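You operate a simulated robot arm through the tools that you are given. There is no shell and no other tool.

You run a simulated robot arm. Do the job below in one go: nothing can be reset, and whatever is moved stays where it is left.

## Task
Rub the oxide off the earth bracket, then clamp the strap down.
Fine: use the abrasive pad and put it back; lower the strap, then turn the clamp tight. What is to be rubbed or washed off counts as gone when no trace of it is left.

The check looks at the end state, three seconds after you hand in, the way a careful person would. Anything else that was tipped, shoved, dropped, spilled or broken makes it a failure.

## Robot
A 6-joint arm with a two-finger gripper, fixed in place. Base frame: the origin is on the floor under the middle of its stand, x ahead of it, y to its left, z up. Lengths are in m, angles in degrees, forces in N, time in s.
With the tool pointing down near the work surface it reaches from about 0.14 to 0.62 m from the base axis. Its first joint turns from -66.0 to 66.0 degrees. Payload 2.45 kg.
The TCP is the grasp point between the finger pads, 0.03 m short of the fingertips. In the tool frame z runs along the fingers and y along their closing line. The gripper opens to 0.106 m; its body begins 0.079 m behind the TCP.
Orientation is told as [roll, pitch, yaw] about the base's x, y, z axes, in that order, counted from this pose: with the fingers straight down and closing along the base's y, the tool's x points along the base's -x, its y along +y and its z along -z.

## Interface
- The arm moves only by the tool jog_arm. Its argument "increments" is text: rows parted by semicolons, each of 7 numbers parted by spaces: the shift along the tool's x, y, z in units of 500 mm (1.0 is 500 mm), then the turn, a rotation vector about the tool's x, y, z in units of 180 degrees (1.0 is 180 degrees), then the finger opening in m, from 0 to 0.106. In form: dx dy dz wx wy wz gripper; .... A call has 1 to 20 rows; each row is the pose to reach, as a shift and turn from the pose commanded when the call began, along the tool's axes at that moment. A call with a number of a shift or a turn outside -1 to 1 is refused whole. Each row takes 0.2 s and may step no farther than 0.05 m and 8.6 degrees from the row before; otherwise, or with a gripper value out of range, the whole call is refused. Where a pose cannot be reached the arm comes as near as it can. A force on the tool above 90 N (or 10 N above the force at the start of the call, whichever is more), or a blocked arm, ends the call early, and 0.2 s more pass. The fingers move at their own pace (about 0.153 m/s each) and stop on an object; they squeeze with about 21 N. The grip force told is the motor's: it shows also when the fingers shut on nothing. Time passes only in rows, and 0.2 s behind the last, so rows that repeat a pose let the fingers close. The reply holds the time, the measured pose of the TCP, the force on the tool along the base axes, the opening and the grip force, in the units named above and with some noise, with the torque about the TCP (base axes, N m) and any sound that the robot's microphone picked up, and new pictures: "pictures" is both (left out), scene, wrist or none.
- Cameras (640 x 400 px; columns grow to the right, rows downward): "scene" is fixed at [0.0544, 0.405, 1.4237]; the picture's right is [-0.80, -0.61, 0.00], its down [-0.23, 0.31, -0.92] and it looks along [0.56, -0.73, -0.38] (base axes); focal length 304 px, centre (320, 200). "wrist" rides on the gripper at [0.076, -0.002, -0.106] in the tool frame; the picture's right is [0.02, 1.00, 0.00], its down [-0.78, 0.02, -0.62] and it looks along [-0.62, 0.01, 0.78] (tool axes); focal length 247 px, centre (320, 200). There is no depth. A picture from a camera that has moved, and an enlarged one, comes with that camera's place and axes in the base frame and with its lens.
- inspect(camera, box): a new picture of the part [left, top, right, bottom] of that camera's present view, enlarged. No time passes.
- hand_in(): hands the job in; it is judged then, once.

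Nothing tells you positions but the pictures and the camera data. Unless the task says otherwise, let go and move clear before handing in.

The tools are called after "Request:" as name(argument=value, ...) on one line, values as JSON. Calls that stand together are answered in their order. jog_arm: Moves the arm, as the interface text tells. Its arguments: {"type":"object","properties":{"increments":{"type":"string"},"pictures":{"type":"string","enum":["both","scene","wrist","none"]}},"required":["increments"]} The other tools are called the same way: inspect (camera, box) takes an enlarged picture of a part of a camera's view; hand_in () hands the job in.

At the start:

```text
t: 0.0
eef_pos: [0.3313, 0.0089, 1.3512]
tool_rot: [0.0, 0.1, 0.0]
contact_force: [-0.2, 0.5, 0.3]
moment: [0.01, -0.01, 0.02]
gripper_width: 0.1057
grip_force: 0.0
```

scene: 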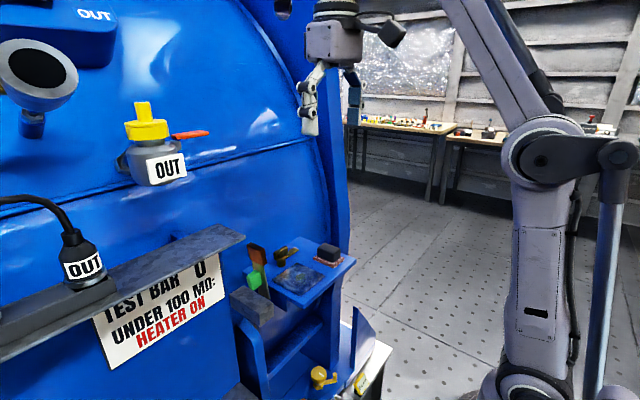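
wrist: 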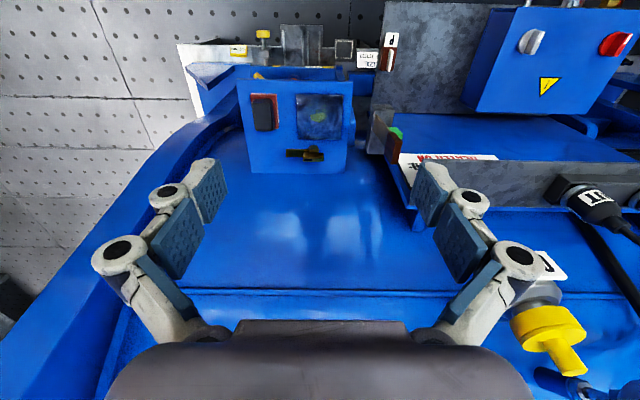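

I see a blue machine with a small blue shelf carrying a dark pad, an oxidised plate and a brass clamp-like part. I'll enlarge the views first to work out what each thing is and where it sits.

Request:
inspect(camera="scene", box=[220, 220, 400, 400])

Request:
inspect(camera="wrist", box=[220, 20, 420, 180])

Request:
inspect(camera="scene", box=[0, 0, 320, 200])

```text
2.22 times, centred on (310, 310) of scene
camera zoom: at [0.0544, 0.405, 1.4237], right [-0.8, -0.61, 0.0], down [-0.23, 0.31, -0.92], along [0.56, -0.73, -0.38], focal length 676 px, centre (342, -44)
```

zoom: 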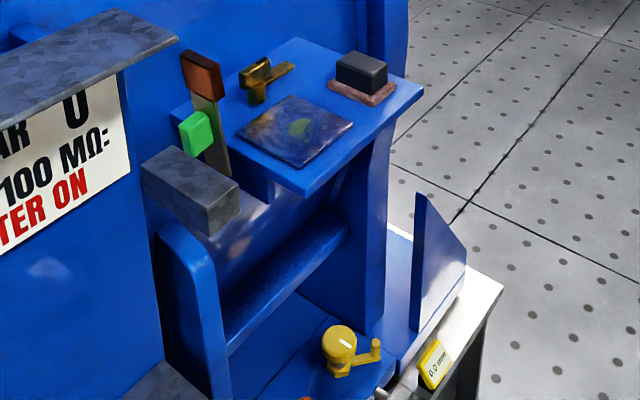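

```text
2.50 times, centred on (320, 100) of wrist
camera zoom: at [0.2545, 0.0077, 1.459], right [-0.02, 1.0, 0.0], down [0.78, 0.02, 0.62], along [0.62, 0.01, -0.78], focal length 617 px, centre (320, 450)
```

zoom: 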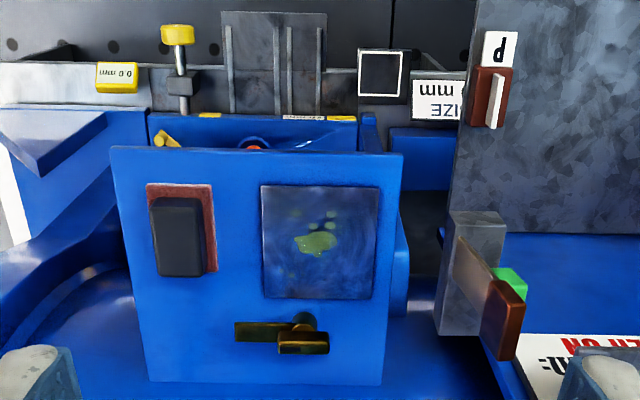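

```text
2.00 times, centred on (160, 100) of scene
camera zoom: at [0.0544, 0.405, 1.4237], right [-0.8, -0.61, 0.0], down [-0.23, 0.31, -0.92], along [0.56, -0.73, -0.38], focal length 609 px, centre (640, 400)
```

zoom: 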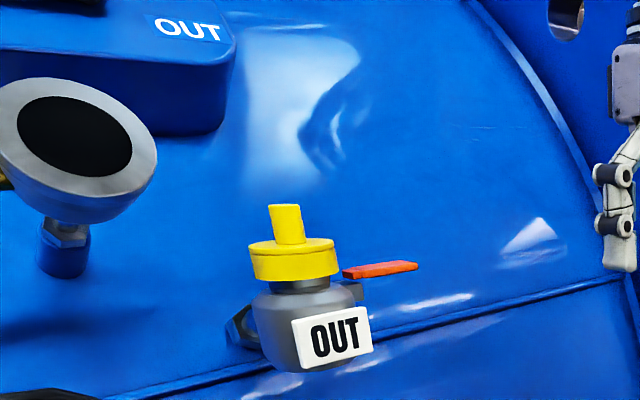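

The shelf top is at about z=1.023, with x from 0.35 to 0.53 and y from -0.127 to 0.065. On it are the oxidised plate near (0.413, 0.011), the dark pad near (0.40, -0.087) and a brass clamp near (0.475, 0). The upright strap, with a brown end, is near (0.41, 0.115). I'll lower the wrist camera for a closer look.

Request:
jog_arm(increments="0.025 -0.004 0.065 0 0 0 0.1057; 0.05 -0.008 0.13 0 0 0 0.1057; 0.075 -0.013 0.195 0 0 0 0.1057; 0.102 -0.018 0.262 0 0 0 0.1057", pictures="both")

```text
t: 1.0
eef_pos: [0.2794, -0.0009, 1.2228]
tool_rot: [0.0, 0.0, 0.0]
contact_force: [0.0, 0.1, 0.0]
moment: [-0.01, 0.0, -0.02]
gripper_width: 0.106
grip_force: 0.1
camera wrist: at [0.2033, -0.002, 1.3293], right [-0.02, 1.0, 0.0], down [0.78, 0.02, 0.62], along [0.62, 0.01, -0.78], focal length 247 px, centre (320, 200)
```

scene: 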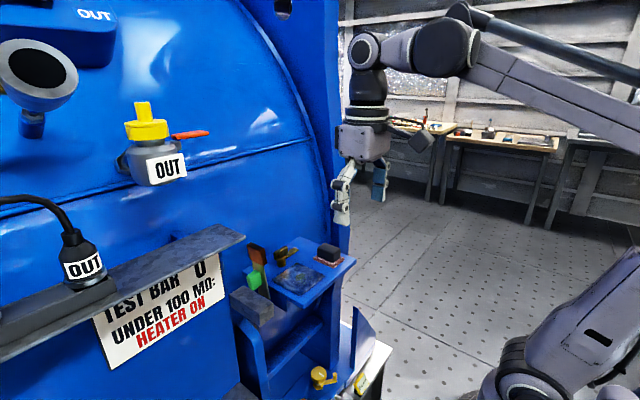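
wrist: 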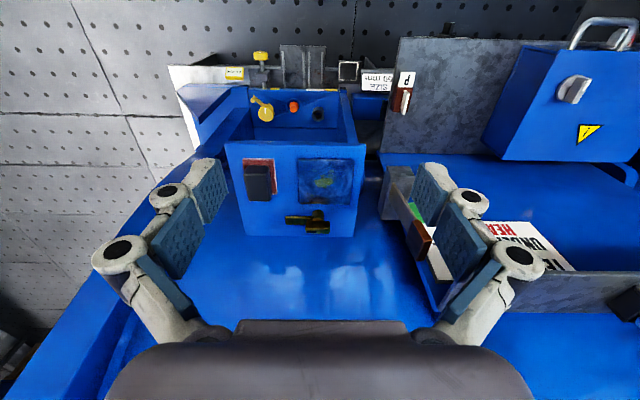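

Request:
inspect(camera="wrist", box=[215, 130, 375, 240])

Request:
inspect(camera="wrist", box=[350, 130, 510, 300])

Request:
inspect(camera="scene", box=[225, 230, 365, 330])

Request:
inspect(camera="wrist", box=[220, 40, 420, 140])

```text
3.64 times, centred on (295, 185) of wrist
camera zoom: at [0.2033, -0.002, 1.3293], right [-0.02, 1.0, 0.0], down [0.78, 0.02, 0.62], along [0.62, 0.01, -0.78], focal length 898 px, centre (411, 254)
```

zoom: 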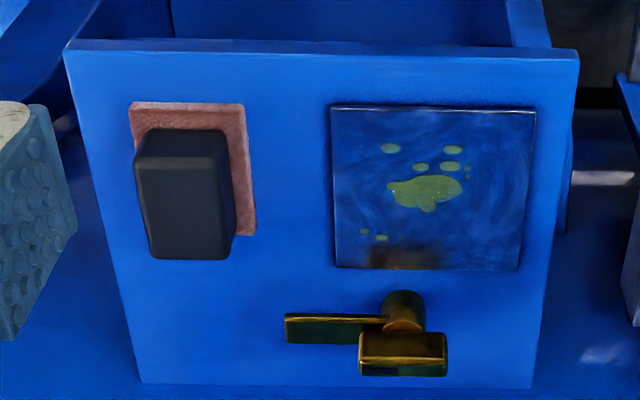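

```text
2.35 times, centred on (430, 215) of wrist
camera zoom: at [0.2033, -0.002, 1.3293], right [-0.02, 1.0, 0.0], down [0.78, 0.02, 0.62], along [0.62, 0.01, -0.78], focal length 581 px, centre (61, 165)
```

zoom: 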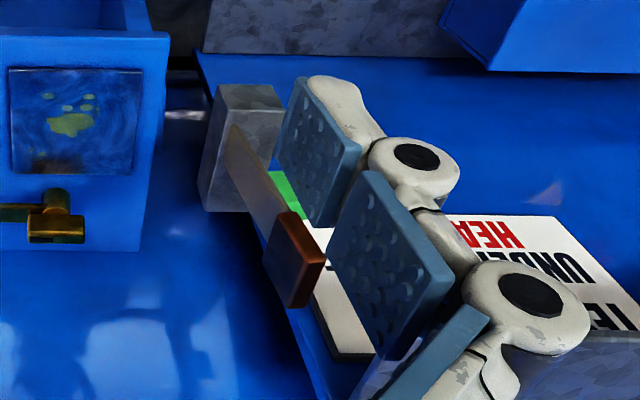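

```text
4.00 times, centred on (295, 280) of scene
camera zoom: at [0.0544, 0.405, 1.4237], right [-0.8, -0.61, 0.0], down [-0.23, 0.31, -0.92], along [0.56, -0.73, -0.38], focal length 1217 px, centre (420, -120)
```

zoom: 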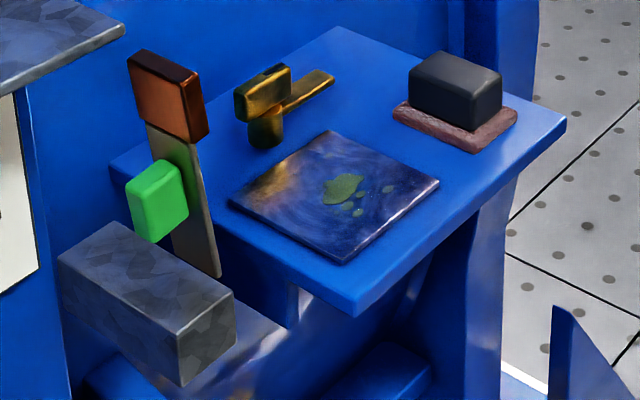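

```text
3.20 times, centred on (320, 90) of wrist
camera zoom: at [0.2033, -0.002, 1.3293], right [-0.02, 1.0, 0.0], down [0.78, 0.02, 0.62], along [0.62, 0.01, -0.78], focal length 790 px, centre (320, 552)
```

zoom: 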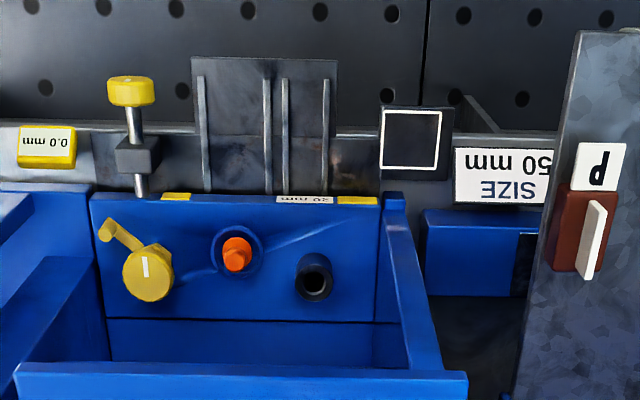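

The green patches on the plate are the oxide, and the dark block on a reddish base is the pad. The strap stands upright with its brown grip on top. I'll shift to +y to see the strap's hinge clearly between the fingers.

Request:
jog_arm(increments="0.006 0.067 -0.02 0 0 0 0.106; 0.012 0.134 -0.04 0 0 0 0.106; 0.019 0.202 -0.054 0 0 0 0.106", pictures="wrist")

Request:
inspect(camera="wrist", box=[200, 100, 420, 240])

```text
t: 1.8
eef_pos: [0.2722, 0.1007, 1.2479]
tool_rot: [0.0, 0.0, -0.1]
contact_force: [0.2, 0.1, -0.4]
moment: [-0.01, 0.01, -0.01]
gripper_width: 0.1061
grip_force: 0.1
camera wrist: at [0.1956, 0.1002, 1.3554], right [-0.02, 1.0, 0.0], down [0.78, 0.02, 0.62], along [0.62, 0.01, -0.78], focal length 247 px, centre (320, 200)
```

wrist: 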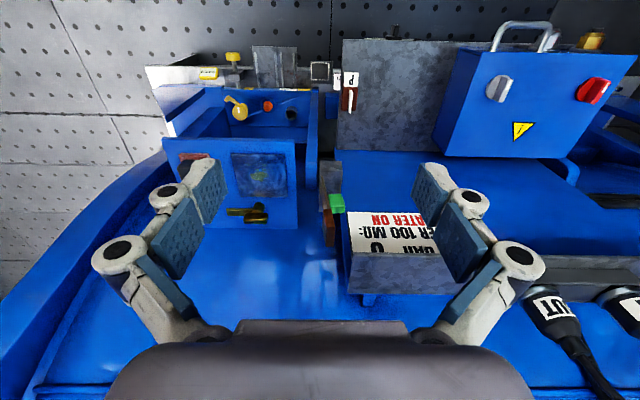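

```text
2.86 times, centred on (310, 170) of wrist
camera zoom: at [0.1956, 0.1002, 1.3554], right [-0.02, 1.0, 0.0], down [0.78, 0.02, 0.62], along [0.62, 0.01, -0.78], focal length 706 px, centre (349, 286)
```

zoom: 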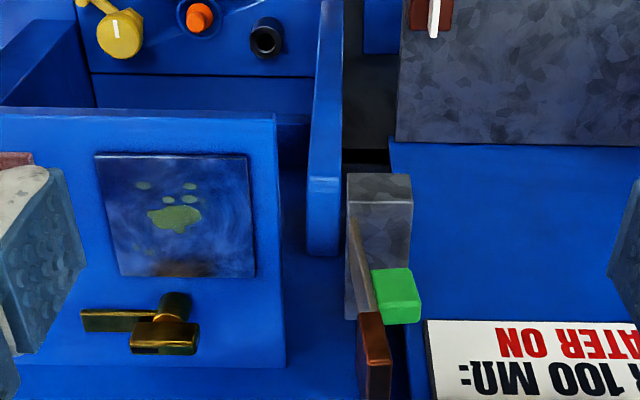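

The strap's base sits on the grey block at about x 0.395–0.48, y 0.10–0.137, top z 1.0325. It swings down towards -y onto the plate, with the green grip ending on top. Next I go above the pad for a close look.

Request:
jog_arm(increments="0 -0.094 0 0 0 0 0.106; 0 -0.188 0 0 0 0 0.106; 0 -0.282 0 0 0 0 0.106; 0 -0.375 0 0 0 0 0.106; -0.066 -0.375 0.06 0 0 0 0.106; -0.132 -0.375 0.12 0 0 0 0.106; -0.198 -0.375 0.18 0 0 0 0.106; -0.264 -0.375 0.236 0 0 0 0.106", pictures="both")

Request:
inspect(camera="wrist", box=[240, 60, 400, 160])

Request:
inspect(camera="scene", box=[225, 230, 365, 330])

```text
t: 3.6
eef_pos: [0.4043, -0.0866, 1.1309]
tool_rot: [0.1, 0.0, 0.0]
contact_force: [0.2, 0.3, 0.2]
moment: [0.01, 0.04, 0.02]
gripper_width: 0.1061
grip_force: 0.0
camera wrist: at [0.3272, -0.0873, 1.2369], right [-0.02, 1.0, 0.0], down [0.78, 0.02, 0.62], along [0.62, 0.01, -0.78], focal length 247 px, centre (320, 200)
```

scene: 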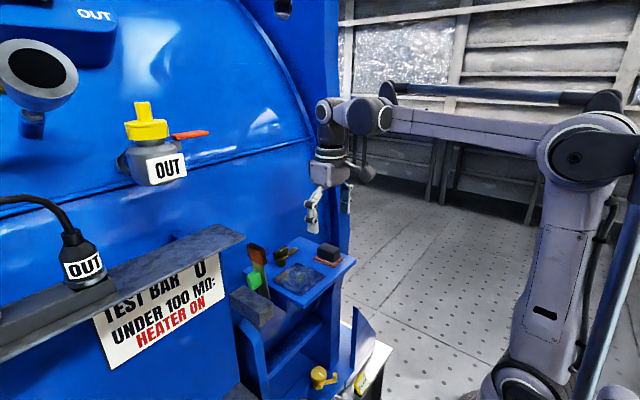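
wrist: 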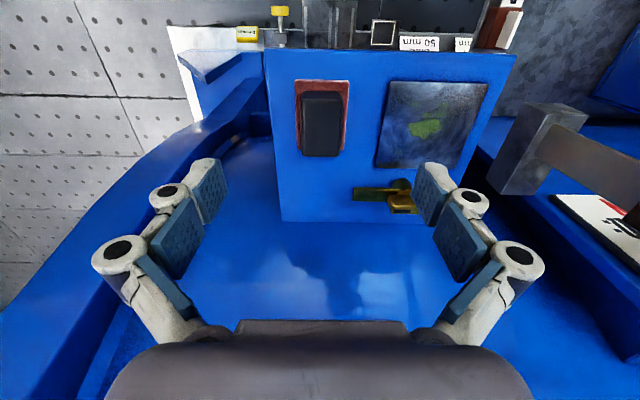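

```text
4.00 times, centred on (320, 110) of wrist
camera zoom: at [0.3272, -0.0873, 1.2369], right [-0.02, 1.0, 0.0], down [0.78, 0.02, 0.62], along [0.62, 0.01, -0.78], focal length 988 px, centre (320, 560)
```

zoom: 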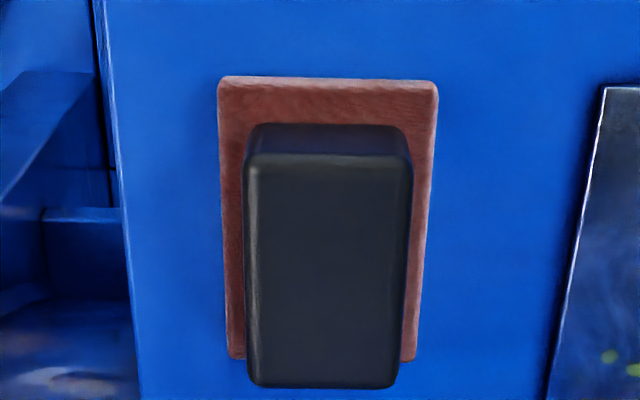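

```text
4.00 times, centred on (295, 280) of scene
camera zoom: at [0.0544, 0.405, 1.4237], right [-0.8, -0.61, 0.0], down [-0.23, 0.31, -0.92], along [0.56, -0.73, -0.38], focal length 1217 px, centre (420, -120)
```

zoom: 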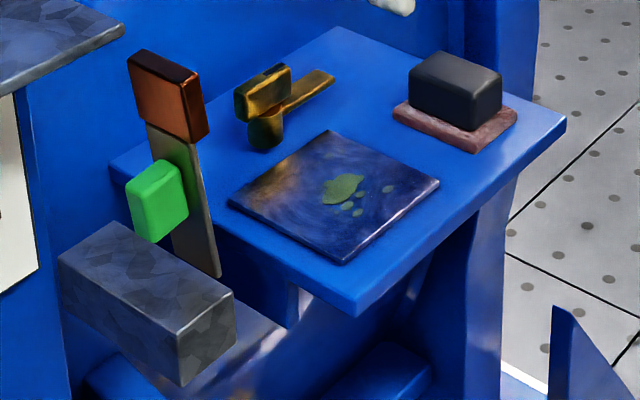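

The pad is a grey block about 0.047 × 0.032 m on a wider reddish abrasive base of about 0.060 × 0.043 m, centred at (0.404, -0.086). The block's top is near z=1.05. I'll lower with the fingers partly open so the tips stay just above the base, then close on the block.

Request:
jog_arm(increments="0 0 0.04 0 0 0 0.07; 0 0 0.08 0 0 0 0.06; 0 0 0.11 0 0 0 0.06; 0 0 0.13 0 0 0 0.06", pictures="both")

Request:
inspect(camera="scene", box=[265, 205, 385, 305])

Request:
inspect(camera="wrist", box=[240, 60, 400, 180])

```text
t: 4.6
eef_pos: [0.4021, -0.0866, 1.0651]
tool_rot: [0.0, 0.0, 0.0]
contact_force: [0.2, 1.2, 0.8]
moment: [0.01, 0.01, 0.05]
gripper_width: 0.0601
grip_force: 0.2
camera wrist: at [0.3258, -0.0876, 1.1708], right [-0.02, 1.0, 0.0], down [0.78, 0.02, 0.62], along [0.62, 0.01, -0.78], focal length 247 px, centre (320, 200)
```

scene: 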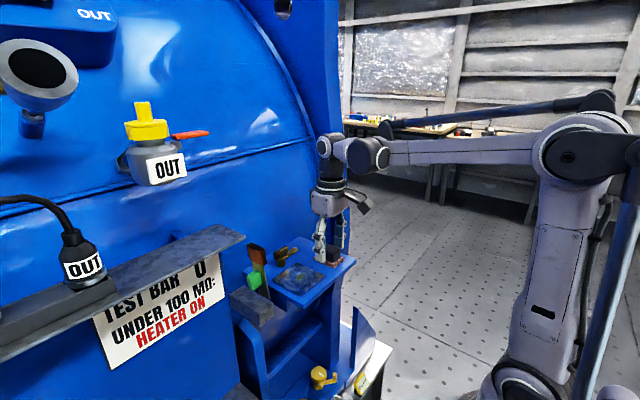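
wrist: 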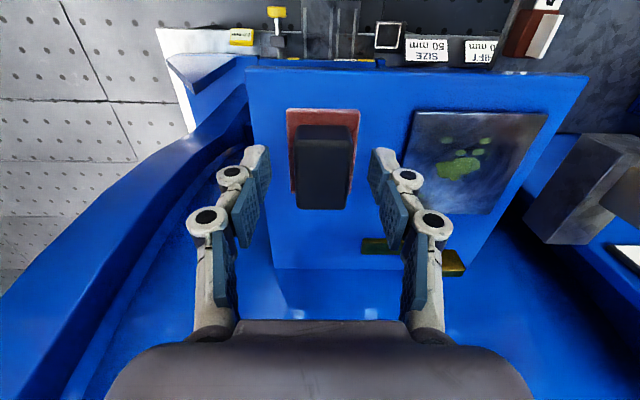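

```text
4.00 times, centred on (325, 255) of scene
camera zoom: at [0.0544, 0.405, 1.4237], right [-0.8, -0.61, 0.0], down [-0.23, 0.31, -0.92], along [0.56, -0.73, -0.38], focal length 1217 px, centre (300, -20)
```

zoom: 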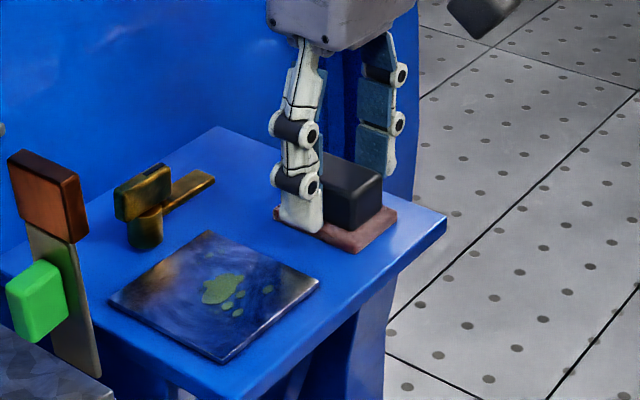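

```text
3.33 times, centred on (320, 120) of wrist
camera zoom: at [0.3258, -0.0876, 1.1708], right [-0.02, 1.0, 0.0], down [0.78, 0.02, 0.62], along [0.62, 0.01, -0.78], focal length 823 px, centre (320, 467)
```

zoom: 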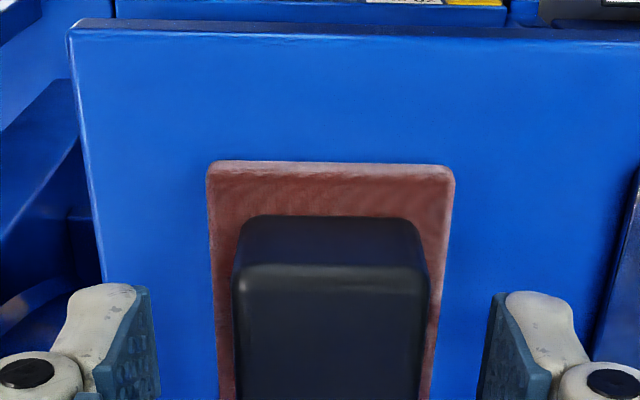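

The fingers straddle the block with the tips just above the reddish base. I'll close them on it now.

Request:
jog_arm(increments="0 0 0 0 0 0 0.04; 0 0 0 0 0 0 0.02; 0 0 0 0 0 0 0.02; 0 0 0 0 0 0 0.02", pictures="both")

Request:
inspect(camera="wrist", box=[240, 60, 400, 180])

Request:
inspect(camera="scene", box=[265, 205, 385, 305])

```text
t: 5.6
eef_pos: [0.403, -0.0863, 1.0646]
tool_rot: [-0.1, 0.0, 0.1]
contact_force: [-0.1, 0.8, 0.3]
moment: [0.0, -0.04, 0.02]
gripper_width: 0.0313
grip_force: 20.5
camera wrist: at [0.3257, -0.0876, 1.1711], right [-0.02, 1.0, 0.0], down [0.78, 0.02, 0.62], along [0.62, 0.01, -0.78], focal length 247 px, centre (320, 200)
```

scene: 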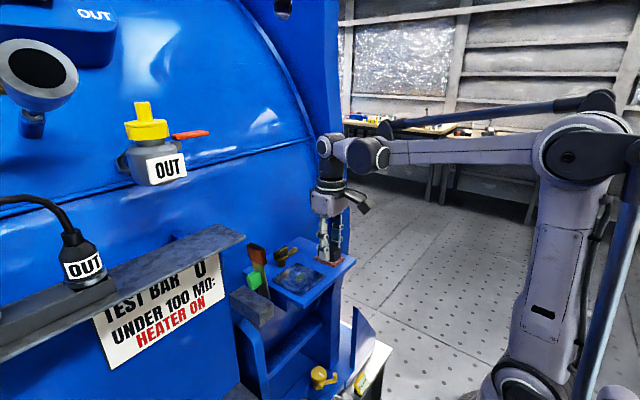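
wrist: 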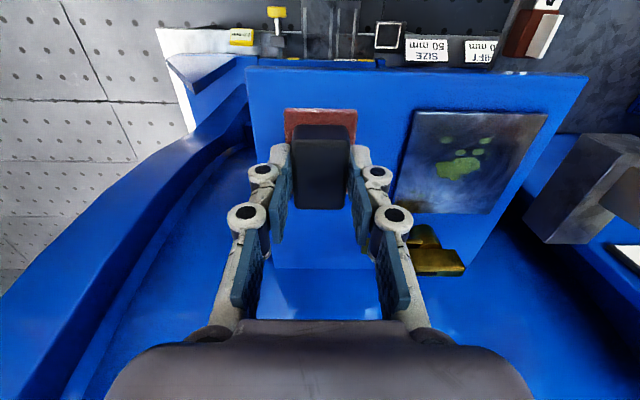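

```text
3.33 times, centred on (320, 120) of wrist
camera zoom: at [0.3257, -0.0876, 1.1711], right [-0.02, 1.0, 0.0], down [0.78, 0.02, 0.62], along [0.62, 0.01, -0.78], focal length 823 px, centre (320, 467)
```

zoom: 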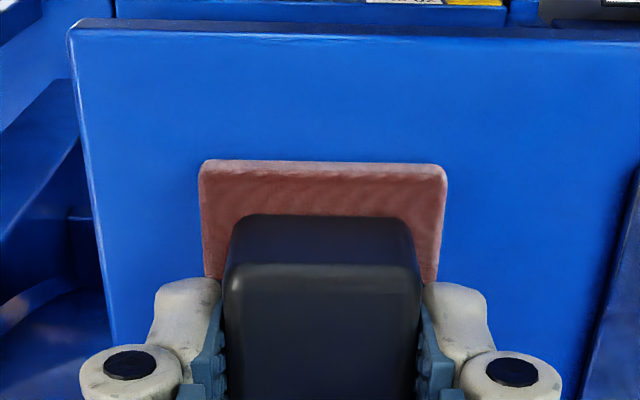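

```text
4.00 times, centred on (325, 255) of scene
camera zoom: at [0.0544, 0.405, 1.4237], right [-0.8, -0.61, 0.0], down [-0.23, 0.31, -0.92], along [0.56, -0.73, -0.38], focal length 1217 px, centre (300, -20)
```

zoom: 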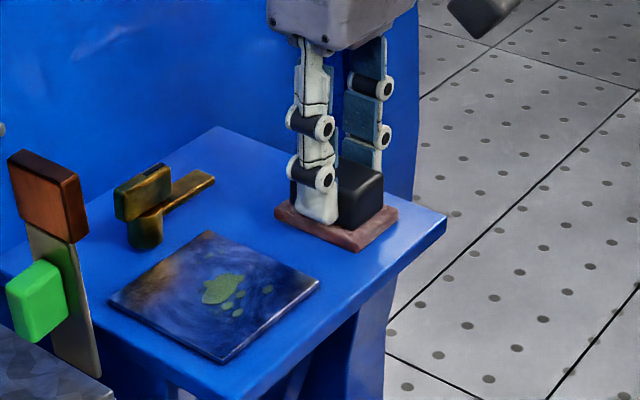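

The block is gripped at 0.031 m, and the red base moved along with it, so the pad is one piece. I'll lift it, carry it over the plate centred on the oxide at about (0.413, 0.001), and stop just above the surface.

Request:
jog_arm(increments="0 0 -0.03 0 0 0 0.02; 0 0 -0.06 0 0 0 0.02; -0.007 0.06 -0.06 0 0 0 0.02; -0.014 0.12 -0.06 0 0 0 0.02; -0.021 0.176 -0.06 0 0 0 0.02; -0.021 0.176 -0.035 0 0 0 0.02; -0.021 0.176 -0.016 0 0 0 0.02", pictures="both")

Request:
inspect(camera="wrist", box=[240, 60, 400, 180])

Request:
inspect(camera="scene", box=[245, 215, 365, 315])

```text
t: 7.2
eef_pos: [0.4129, 0.0028, 1.0731]
tool_rot: [-0.1, 0.1, -0.1]
contact_force: [0.4, 0.5, 0.0]
moment: [0.03, 0.0, 0.01]
gripper_width: 0.0309
grip_force: 21.4
camera wrist: at [0.3366, 0.0011, 1.1804], right [-0.02, 1.0, 0.0], down [0.78, 0.02, 0.62], along [0.62, 0.01, -0.78], focal length 247 px, centre (320, 200)
```

scene: 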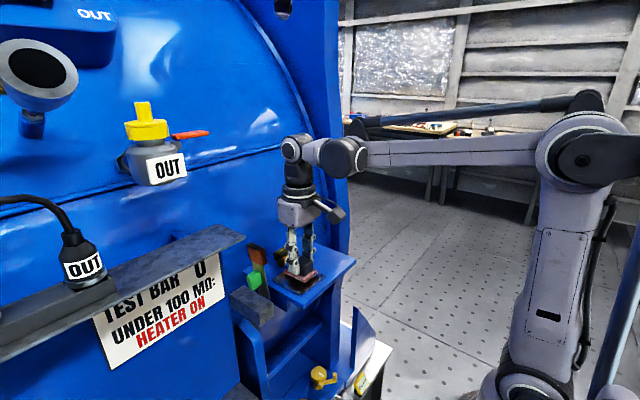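
wrist: 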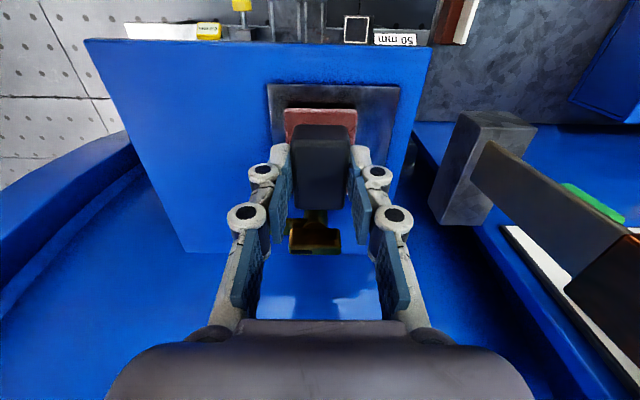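

```text
3.33 times, centred on (320, 120) of wrist
camera zoom: at [0.3366, 0.0011, 1.1804], right [-0.02, 1.0, 0.0], down [0.78, 0.02, 0.62], along [0.62, 0.01, -0.78], focal length 823 px, centre (320, 467)
```

zoom: 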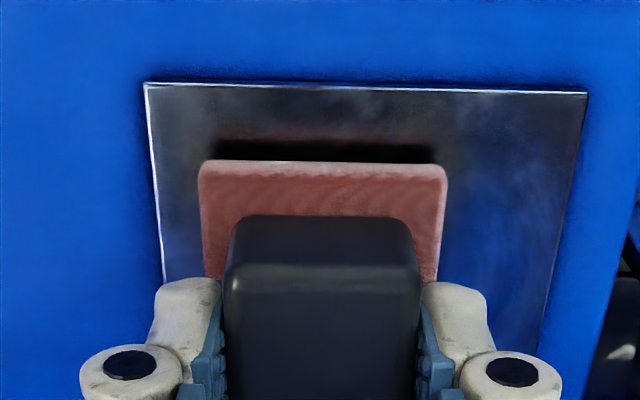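

```text
4.00 times, centred on (305, 265) of scene
camera zoom: at [0.0544, 0.405, 1.4237], right [-0.8, -0.61, 0.0], down [-0.23, 0.31, -0.92], along [0.56, -0.73, -0.38], focal length 1217 px, centre (380, -60)
```

zoom: 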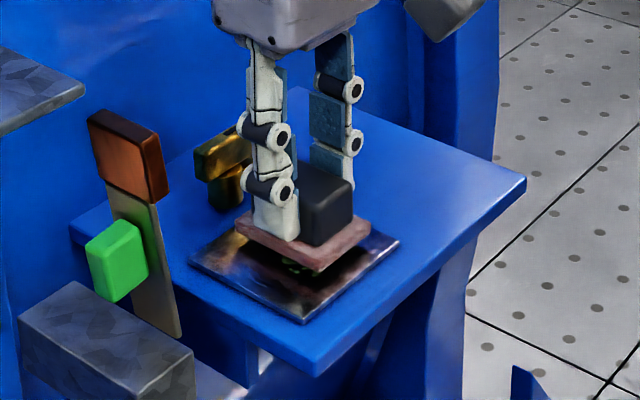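

The pad hovers about 5 mm above the plate, covering the green patches. I'll lower in small steps and watch the force.

Request:
jog_arm(increments="0 0 0.004 0 0 0 0.02; 0 0 0.008 0 0 0 0.02; 0 0 0.008 0 0 0 0.02", pictures="none")

```text
t: 8.0
eef_pos: [0.4147, 0.0007, 1.0701]
tool_rot: [0.0, 0.0, 0.0]
contact_force: [0.4, -0.9, -0.4]
moment: [0.01, 0.0, -0.01]
gripper_width: 0.0311
grip_force: 20.6
```

Request:
jog_arm(increments="0 0 0.002 0 0 0 0.02; 0 0 0.004 0 0 0 0.02; 0 0 0.004 0 0 0 0.02", pictures="none")

```text
t: 8.8
eef_pos: [0.4138, 0.0008, 1.0681]
tool_rot: [0.0, 0.0, 0.0]
contact_force: [-0.5, 2.4, 9.1]
moment: [0.07, -0.04, 0.02]
gripper_width: 0.0311
grip_force: 21.0
```

Contact was made with about 9 N of press. I'll now rub back and forth across the patches with small strokes, holding that height.

Request:
jog_arm(increments="0 0.016 0 0 0 0 0.02; 0 0.03 0 0 0 0 0.02; 0 0.01 0 0 0 0 0.02; 0 -0.01 0 0 0 0 0.02; 0 -0.03 0 0 0 0 0.02; 0 -0.01 0 0 0 0 0.02; 0 0.01 0 0 0 0 0.02; 0 0.03 0 0 0 0 0.02; -0.012 0.03 0 0 0 0 0.02; -0.012 0.01 0 0 0 0 0.02; -0.012 -0.01 0 0 0 0 0.02; -0.012 -0.03 0 0 0 0 0.02; 0.014 -0.03 0 0 0 0 0.02; 0.02 -0.01 0 0 0 0 0.02; 0.02 0.01 0 0 0 0 0.02; 0.02 0.03 0 0 0 0 0.02; 0 0.03 0 0 0 0 0.02; 0 0.01 0 0 0 0 0.02; 0 -0.01 0 0 0 0 0.02; 0 0 0 0 0 0 0.02", pictures="wrist")

Request:
inspect(camera="wrist", box=[240, 60, 400, 180])

```text
t: 13.0
eef_pos: [0.4122, 0.0019, 1.0667]
tool_rot: [-0.1, 0.1, -0.1]
contact_force: [-0.8, -1.5, 2.9]
moment: [-0.1, -0.01, 0.0]
gripper_width: 0.0308
grip_force: 21.2
camera wrist: at [0.3363, 0.0009, 1.1732], right [-0.02, 1.0, 0.0], down [0.78, 0.02, 0.62], along [0.62, 0.01, -0.78], focal length 247 px, centre (320, 200)
```

wrist: 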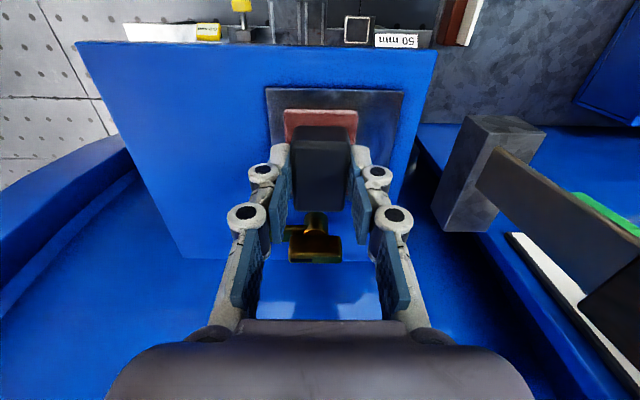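

```text
3.33 times, centred on (320, 120) of wrist
camera zoom: at [0.3363, 0.0009, 1.1732], right [-0.02, 1.0, 0.0], down [0.78, 0.02, 0.62], along [0.62, 0.01, -0.78], focal length 823 px, centre (320, 467)
```

zoom: 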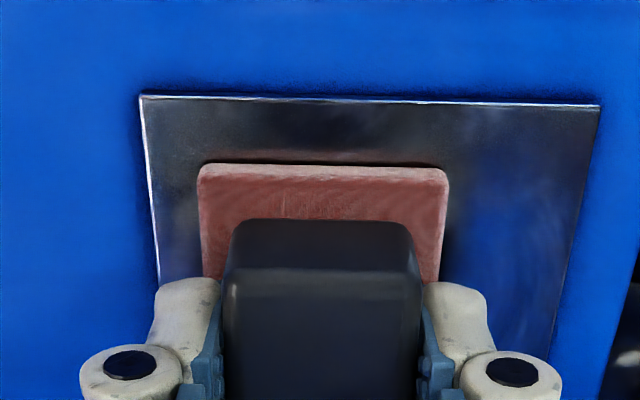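

The press has eased to about 3 N. I'll press 1 mm more and rub a second set of strokes before checking the plate.

Request:
jog_arm(increments="0 0 0.002 0 0 0 0.02; 0 0.02 0.002 0 0 0 0.02; 0 0.03 0.002 0 0 0 0.02; 0 0.01 0.002 0 0 0 0.02; 0 -0.01 0.002 0 0 0 0.02; 0 -0.03 0.002 0 0 0 0.02; 0 -0.01 0.002 0 0 0 0.02; 0 0.01 0.002 0 0 0 0.02; 0 0.03 0.002 0 0 0 0.02; -0.012 0.03 0.002 0 0 0 0.02; -0.012 0.01 0.002 0 0 0 0.02; -0.012 -0.01 0.002 0 0 0 0.02; -0.012 -0.03 0.002 0 0 0 0.02; 0.014 -0.03 0.002 0 0 0 0.02; 0.02 -0.01 0.002 0 0 0 0.02; 0.02 0.01 0.002 0 0 0 0.02; 0.02 0.03 0.002 0 0 0 0.02; 0 0.03 0.002 0 0 0 0.02; 0 0.01 0.002 0 0 0 0.02; 0 0 0.002 0 0 0 0.02", pictures="none")

```text
t: 17.2
eef_pos: [0.4119, 0.0013, 1.0643]
tool_rot: [0.0, 0.0, 0.1]
contact_force: [0.0, 2.2, 5.6]
moment: [0.08, 0.08, -0.01]
gripper_width: 0.0308
grip_force: 20.5
```

Pressing at about 5.6 N. I'll lift the pad and carry it back over its resting spot, staying up, to see what is left on the plate.

Request:
jog_arm(increments="0 0 -0.04 0 0 0 0.02; 0 0 -0.08 0 0 0 0.02; 0.007 -0.06 -0.08 0 0 0 0.02; 0.014 -0.12 -0.08 0 0 0 0.02; 0.021 -0.173 -0.08 0 0 0 0.02; 0.021 -0.173 -0.08 0 0 0 0.02", pictures="both")

Request:
inspect(camera="wrist", box=[380, 80, 540, 200])

Request:
inspect(camera="scene", box=[255, 245, 345, 310])

Request:
inspect(camera="wrist", box=[240, 60, 400, 180])

```text
t: 18.6
eef_pos: [0.4035, -0.0852, 1.1053]
tool_rot: [0.0, -0.1, 0.0]
contact_force: [0.6, -0.1, -0.5]
moment: [-0.01, -0.02, 0.0]
gripper_width: 0.031
grip_force: 21.3
camera wrist: at [0.3272, -0.0854, 1.2122], right [-0.02, 1.0, 0.0], down [0.78, 0.02, 0.62], along [0.62, 0.01, -0.78], focal length 247 px, centre (320, 200)
```

scene: 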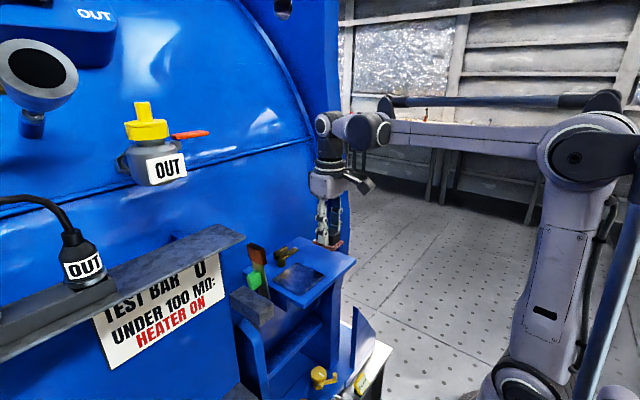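
wrist: 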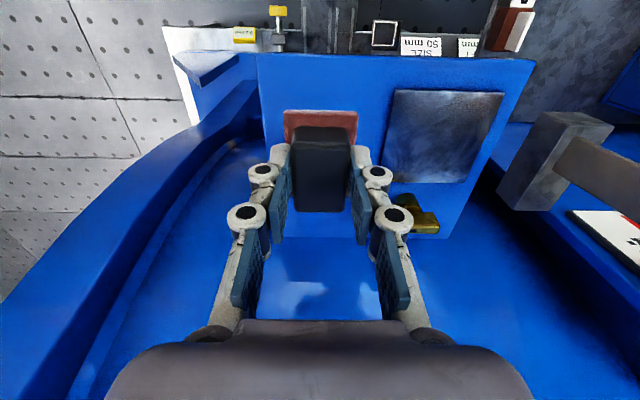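

```text
3.33 times, centred on (460, 140) of wrist
camera zoom: at [0.3272, -0.0854, 1.2122], right [-0.02, 1.0, 0.0], down [0.78, 0.02, 0.62], along [0.62, 0.01, -0.78], focal length 823 px, centre (-147, 400)
```

zoom: 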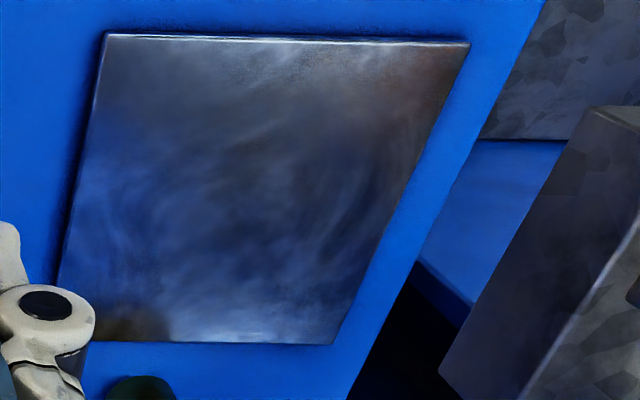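

```text
6.15 times, centred on (300, 278) of scene
camera zoom: at [0.0544, 0.4049, 1.4237], right [-0.8, -0.61, 0.0], down [-0.23, 0.31, -0.92], along [0.56, -0.73, -0.38], focal length 1872 px, centre (443, -277)
```

zoom: 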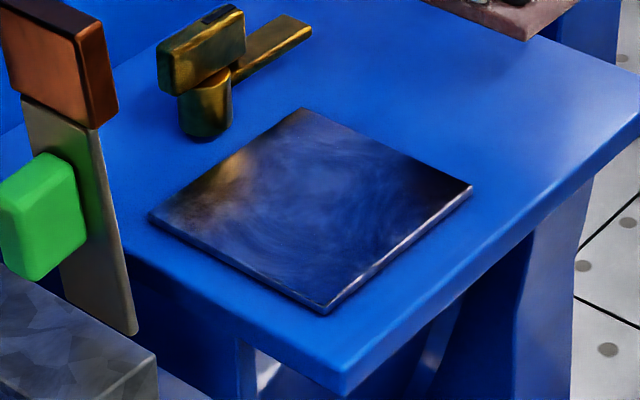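

```text
3.33 times, centred on (320, 120) of wrist
camera zoom: at [0.3272, -0.0854, 1.2122], right [-0.02, 1.0, 0.0], down [0.78, 0.02, 0.62], along [0.62, 0.01, -0.78], focal length 823 px, centre (320, 467)
```

zoom: 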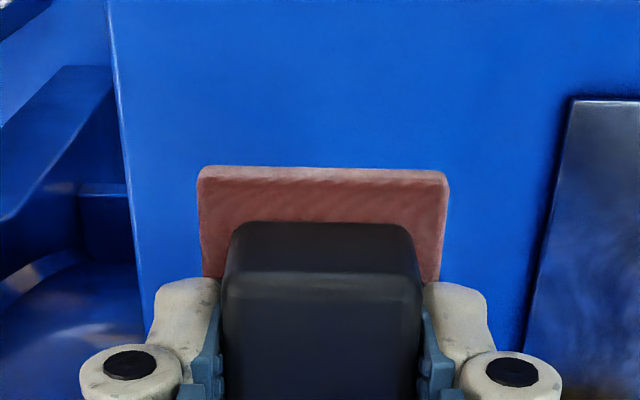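

The green patches look gone; the brown tints move with the viewpoint, so I take them for reflections of the clamp and strap. I'll check the plate at higher magnification before putting the pad down.

Request:
inspect(camera="wrist", box=[384, 85, 448, 125])

Request:
inspect(camera="wrist", box=[445, 85, 509, 125])

Request:
inspect(camera="wrist", box=[380, 120, 444, 190])

Request:
inspect(camera="wrist", box=[435, 120, 499, 190])

Request:
inspect(camera="scene", box=[270, 260, 330, 296])

```text
10.00 times, centred on (416, 105) of wrist
camera zoom: at [0.3272, -0.0854, 1.2122], right [-0.02, 1.0, 0.0], down [0.78, 0.02, 0.62], along [0.62, 0.01, -0.78], focal length 2470 px, centre (-640, 1150)
```

zoom: 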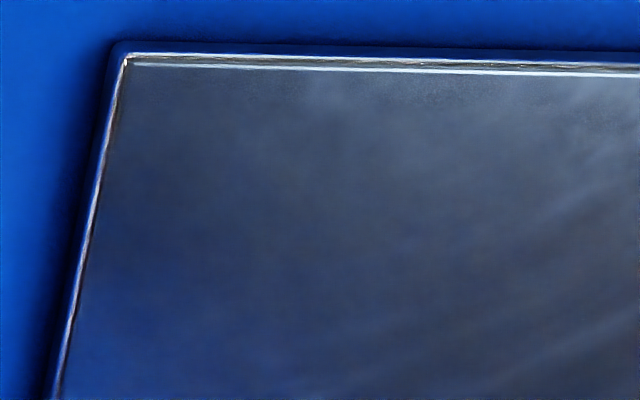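

```text
10.00 times, centred on (477, 105) of wrist
camera zoom: at [0.3272, -0.0854, 1.2122], right [-0.02, 1.0, 0.0], down [0.78, 0.02, 0.62], along [0.62, 0.01, -0.78], focal length 2470 px, centre (-1250, 1150)
```

zoom: 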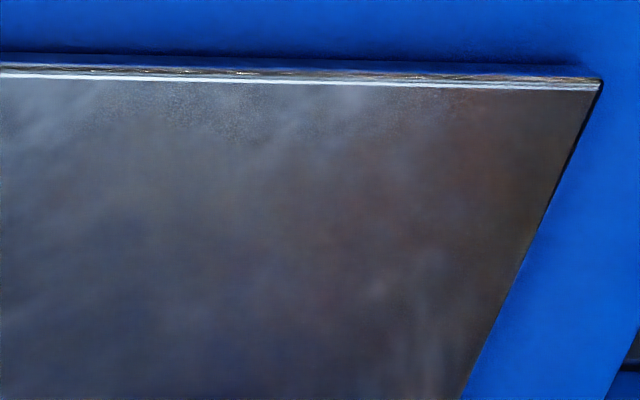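

```text
5.71 times, centred on (412, 155) of wrist
camera zoom: at [0.3272, -0.0854, 1.2122], right [-0.02, 1.0, 0.0], down [0.78, 0.02, 0.62], along [0.62, 0.01, -0.78], focal length 1411 px, centre (-206, 457)
```

zoom: 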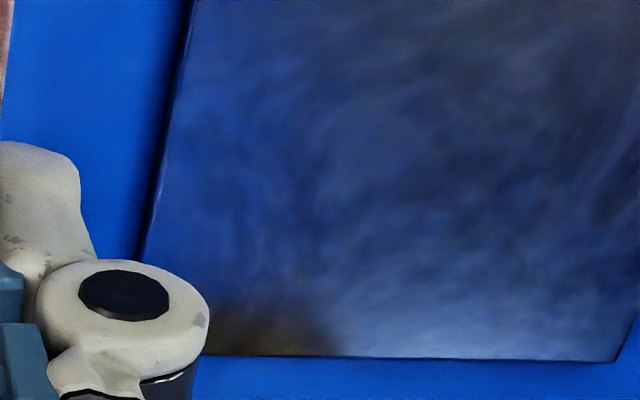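

```text
5.71 times, centred on (467, 155) of wrist
camera zoom: at [0.3272, -0.0854, 1.2122], right [-0.02, 1.0, 0.0], down [0.78, 0.02, 0.62], along [0.62, 0.01, -0.78], focal length 1411 px, centre (-520, 457)
```

zoom: 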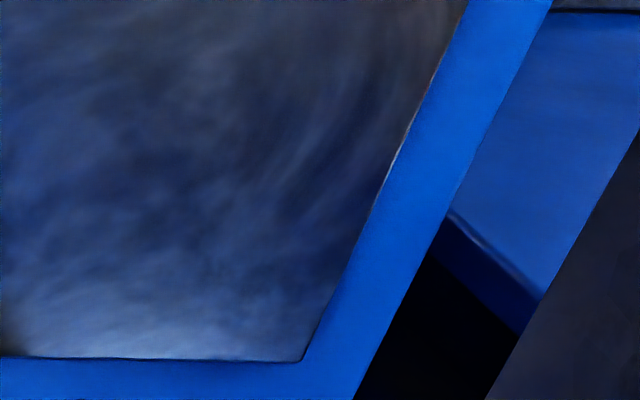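

```text
10.67 times, centred on (300, 278) of scene
camera zoom: at [0.0544, 0.4049, 1.4237], right [-0.8, -0.61, 0.0], down [-0.23, 0.31, -0.92], along [0.56, -0.73, -0.38], focal length 3246 px, centre (533, -632)
```

zoom: 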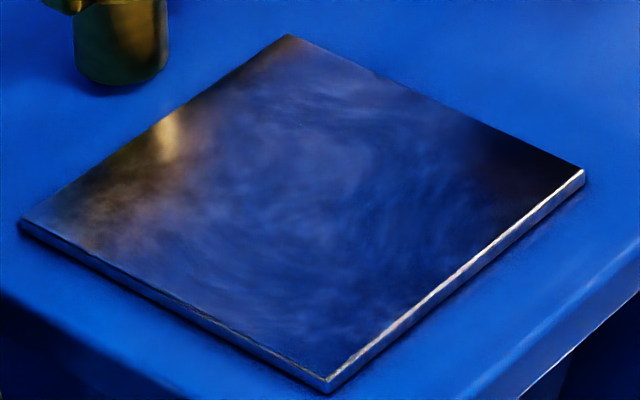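

The plate looks clean apart from a possible tiny dot in the scene view, so I'll magnify that spot.

Request:
inspect(camera="scene", box=[290, 264, 306, 274])

Request:
inspect(camera="scene", box=[276, 262, 300, 277])

Request:
inspect(camera="scene", box=[296, 268, 320, 283])

```text
16.00 times, centred on (298, 269) of scene
camera zoom: at [0.0544, 0.4049, 1.4237], right [-0.8, -0.61, 0.0], down [-0.23, 0.31, -0.92], along [0.56, -0.73, -0.38], focal length 4869 px, centre (672, -904)
```

zoom: 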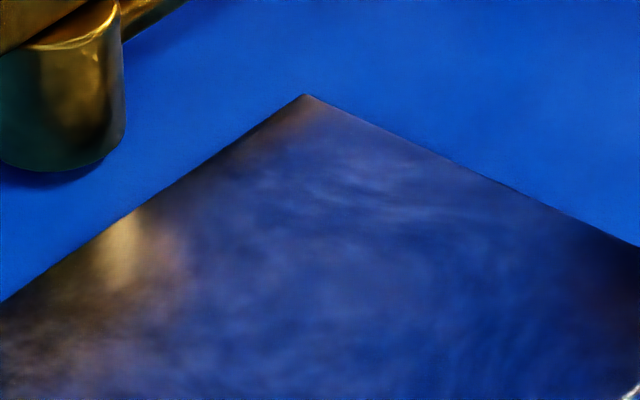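

```text
16.00 times, centred on (288, 270) of scene
camera zoom: at [0.0544, 0.4049, 1.4237], right [-0.8, -0.61, 0.0], down [-0.23, 0.31, -0.92], along [0.56, -0.73, -0.38], focal length 4869 px, centre (832, -912)
```

zoom: 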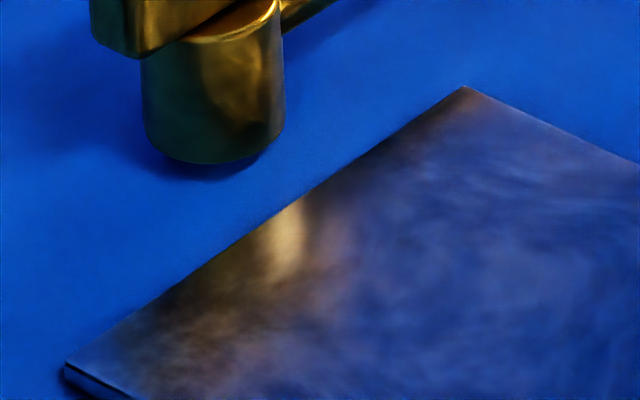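

```text
16.00 times, centred on (308, 276) of scene
camera zoom: at [0.0544, 0.4049, 1.4237], right [-0.8, -0.61, 0.0], down [-0.23, 0.31, -0.92], along [0.56, -0.73, -0.38], focal length 4869 px, centre (512, -1008)
```

zoom: 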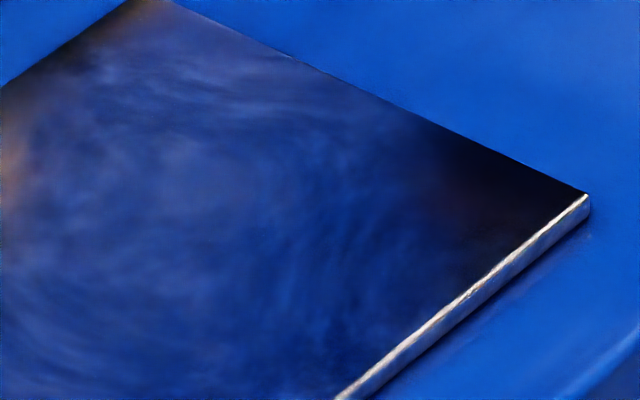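

The dot was only render noise and no oxide shows. To be sure no faint film remains, I'll rub the whole area once more while I still hold the pad.

Request:
jog_arm(increments="-0.007 0.06 0 0 0 0 0.02; -0.014 0.12 0 0 0 0 0.02; -0.021 0.173 0 0 0 0 0.02; -0.021 0.173 0.04 0 0 0 0.02; -0.021 0.173 0.07 0 0 0 0.02; -0.021 0.173 0.08 0 0 0 0.02; -0.021 0.195 0.081 0 0 0 0.02; -0.021 0.21 0.081 0 0 0 0.02; -0.021 0.19 0.081 0 0 0 0.02; -0.021 0.17 0.081 0 0 0 0.02; -0.021 0.15 0.081 0 0 0 0.02; -0.033 0.145 0.081 0 0 0 0.02; -0.033 0.165 0.081 0 0 0 0.02; -0.033 0.185 0.081 0 0 0 0.02; -0.033 0.205 0.081 0 0 0 0.02; -0.01 0.205 0.081 0 0 0 0.02; -0.003 0.185 0.081 0 0 0 0.02; -0.003 0.165 0.081 0 0 0 0.02; -0.003 0.145 0.081 0 0 0 0.02; -0.021 0.155 0.081 0 0 0 0.02", pictures="none")

```text
t: 22.8
eef_pos: [0.4156, -0.0079, 1.0665]
tool_rot: [0.0, 0.0, 0.1]
contact_force: [1.2, 0.4, -0.9]
moment: [0.0, 0.01, 0.03]
gripper_width: 0.031
grip_force: 21.1
```

The force reads near zero, so the pad is only just touching. I'll lower in small steps until it presses again.

Request:
jog_arm(increments="0 0 0.001 0 0 0 0.02; 0 0 0.002 0 0 0 0.02; 0 0 0.002 0 0 0 0.02", pictures="none")

```text
t: 23.6
eef_pos: [0.4142, -0.0077, 1.0654]
tool_rot: [0.0, 0.1, 0.0]
contact_force: [-0.5, 0.7, 11.9]
moment: [0.07, 0.0, 0.01]
gripper_width: 0.0312
grip_force: 21.0
```

Pressing at about 12 N. One more set of strokes over the patch area.

Request:
jog_arm(increments="0 -0.015 0 0 0 0 0.02; 0 0.005 0 0 0 0 0.02; 0 0.025 0 0 0 0 0.02; 0 0.045 0 0 0 0 0.02; 0 0.025 0 0 0 0 0.02; 0 0.005 0 0 0 0 0.02; -0.012 -0.012 0 0 0 0 0.02; -0.012 0.005 0 0 0 0 0.02; -0.012 0.025 0 0 0 0 0.02; -0.012 0.045 0 0 0 0 0.02; 0.006 0.045 0 0 0 0 0.02; 0.02 0.045 0 0 0 0 0.02; 0.02 0.025 0 0 0 0 0.02; 0.02 0.005 0 0 0 0 0.02; 0.02 -0.012 0 0 0 0 0.02; 0 -0.012 0 0 0 0 0.02; 0 0.01 0 0 0 0 0.02; 0 0.03 0 0 0 0 0.02; 0 0.02 0 0 0 0 0.02; 0 0.02 0 0 0 0 0.02", pictures="none")

```text
t: 27.8
eef_pos: [0.4131, 0.0018, 1.0655]
tool_rot: [0.0, 0.1, -0.1]
contact_force: [-0.2, -0.6, -0.4]
moment: [-0.02, 0.05, -0.03]
gripper_width: 0.0313
grip_force: 20.9
```

The press eased off again as the pad crept up slightly in the grip, but the area has been covered thoroughly. I'll lift, look at the plate, and hover over the pad's home spot.

Request:
jog_arm(increments="0 0 -0.04 0 0 0 0.02; 0 0 -0.07 0 0 0 0.02; 0.007 -0.06 -0.07 0 0 0 0.02; 0.014 -0.12 -0.07 0 0 0 0.02; 0.021 -0.175 -0.07 0 0 0 0.02; 0.021 -0.175 -0.03 0 0 0 0.02; 0.021 -0.175 -0.006 0 0 0 0.02; 0.021 -0.175 -0.004 0 0 0 0.02", pictures="both")

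Request:
inspect(camera="wrist", box=[400, 90, 560, 220])

Request:
inspect(camera="scene", box=[265, 205, 385, 305])

Request:
inspect(camera="wrist", box=[240, 60, 400, 180])

```text
t: 29.6
eef_pos: [0.4032, -0.0865, 1.0673]
tool_rot: [-0.1, 0.0, 0.0]
contact_force: [-0.2, 0.1, 0.0]
moment: [0.0, 0.01, 0.01]
gripper_width: 0.0312
grip_force: 20.8
camera wrist: at [0.3265, -0.0867, 1.1745], right [-0.02, 1.0, 0.0], down [0.78, 0.02, 0.62], along [0.62, 0.01, -0.78], focal length 247 px, centre (320, 200)
```

scene: 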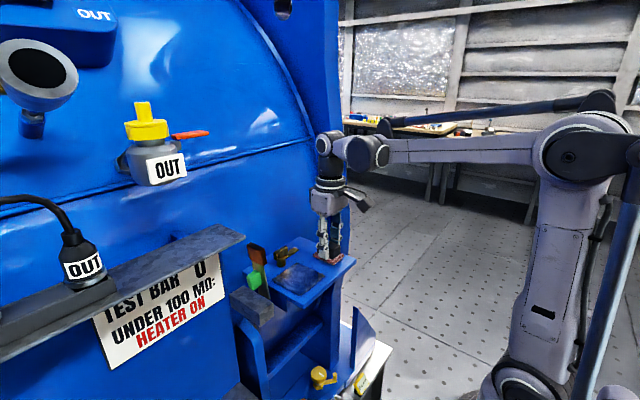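
wrist: 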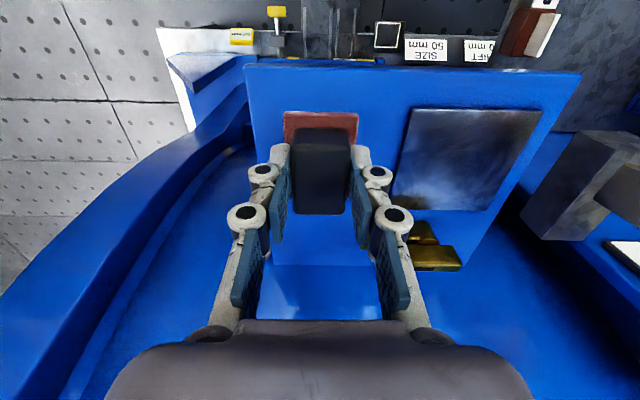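

```text
3.08 times, centred on (480, 155) of wrist
camera zoom: at [0.3265, -0.0867, 1.1745], right [-0.02, 1.0, 0.0], down [0.78, 0.02, 0.62], along [0.62, 0.01, -0.78], focal length 760 px, centre (-172, 338)
```

zoom: 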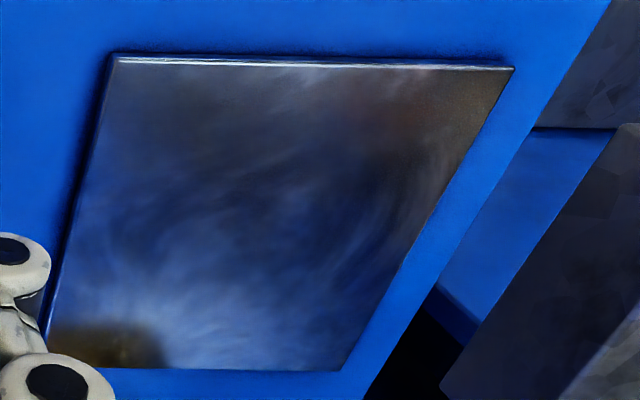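

```text
4.00 times, centred on (325, 255) of scene
camera zoom: at [0.0544, 0.405, 1.4237], right [-0.8, -0.61, 0.0], down [-0.23, 0.31, -0.92], along [0.56, -0.73, -0.38], focal length 1217 px, centre (300, -20)
```

zoom: 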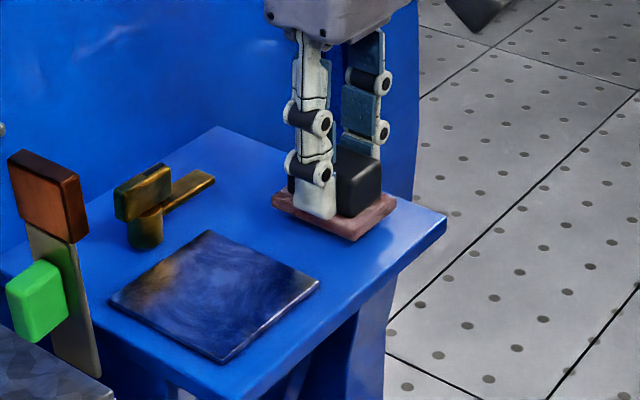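

```text
3.33 times, centred on (320, 120) of wrist
camera zoom: at [0.3265, -0.0867, 1.1745], right [-0.02, 1.0, 0.0], down [0.78, 0.02, 0.62], along [0.62, 0.01, -0.78], focal length 823 px, centre (320, 467)
```

zoom: 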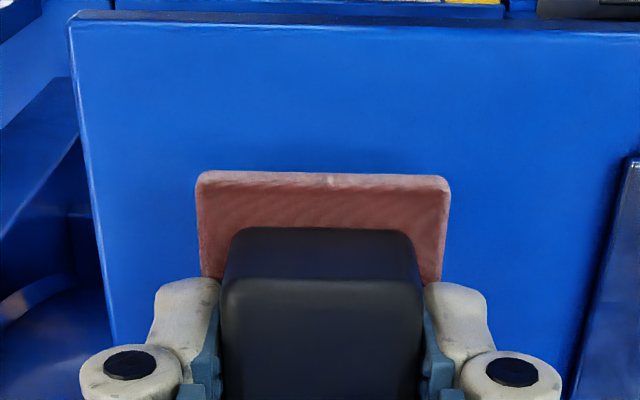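

The plate is clean and the pad hovers aligned over its spot. I'll lower it gently onto the shelf.

Request:
jog_arm(increments="0 0 0.003 0 0 0 0.02; 0 0 0.006 0 0 0 0.02; 0 0 0.006 0 0 0 0.02", pictures="none")

```text
t: 30.4
eef_pos: [0.4032, -0.0849, 1.0643]
tool_rot: [0.0, 0.1, 0.0]
contact_force: [-1.1, -0.4, -1.1]
moment: [0.0, -0.01, -0.02]
gripper_width: 0.0308
grip_force: 20.8
```

Request:
jog_arm(increments="0 0 0.002 0 0 0 0.02; 0 0 0.004 0 0 0 0.02; 0 0 0.004 0 0 0 0.02", pictures="none")

```text
t: 31.2
eef_pos: [0.4038, -0.085, 1.0616]
tool_rot: [0.0, 0.0, 0.0]
contact_force: [0.1, 0.6, -0.5]
moment: [0.01, -0.01, 0.01]
gripper_width: 0.0311
grip_force: 21.8
```

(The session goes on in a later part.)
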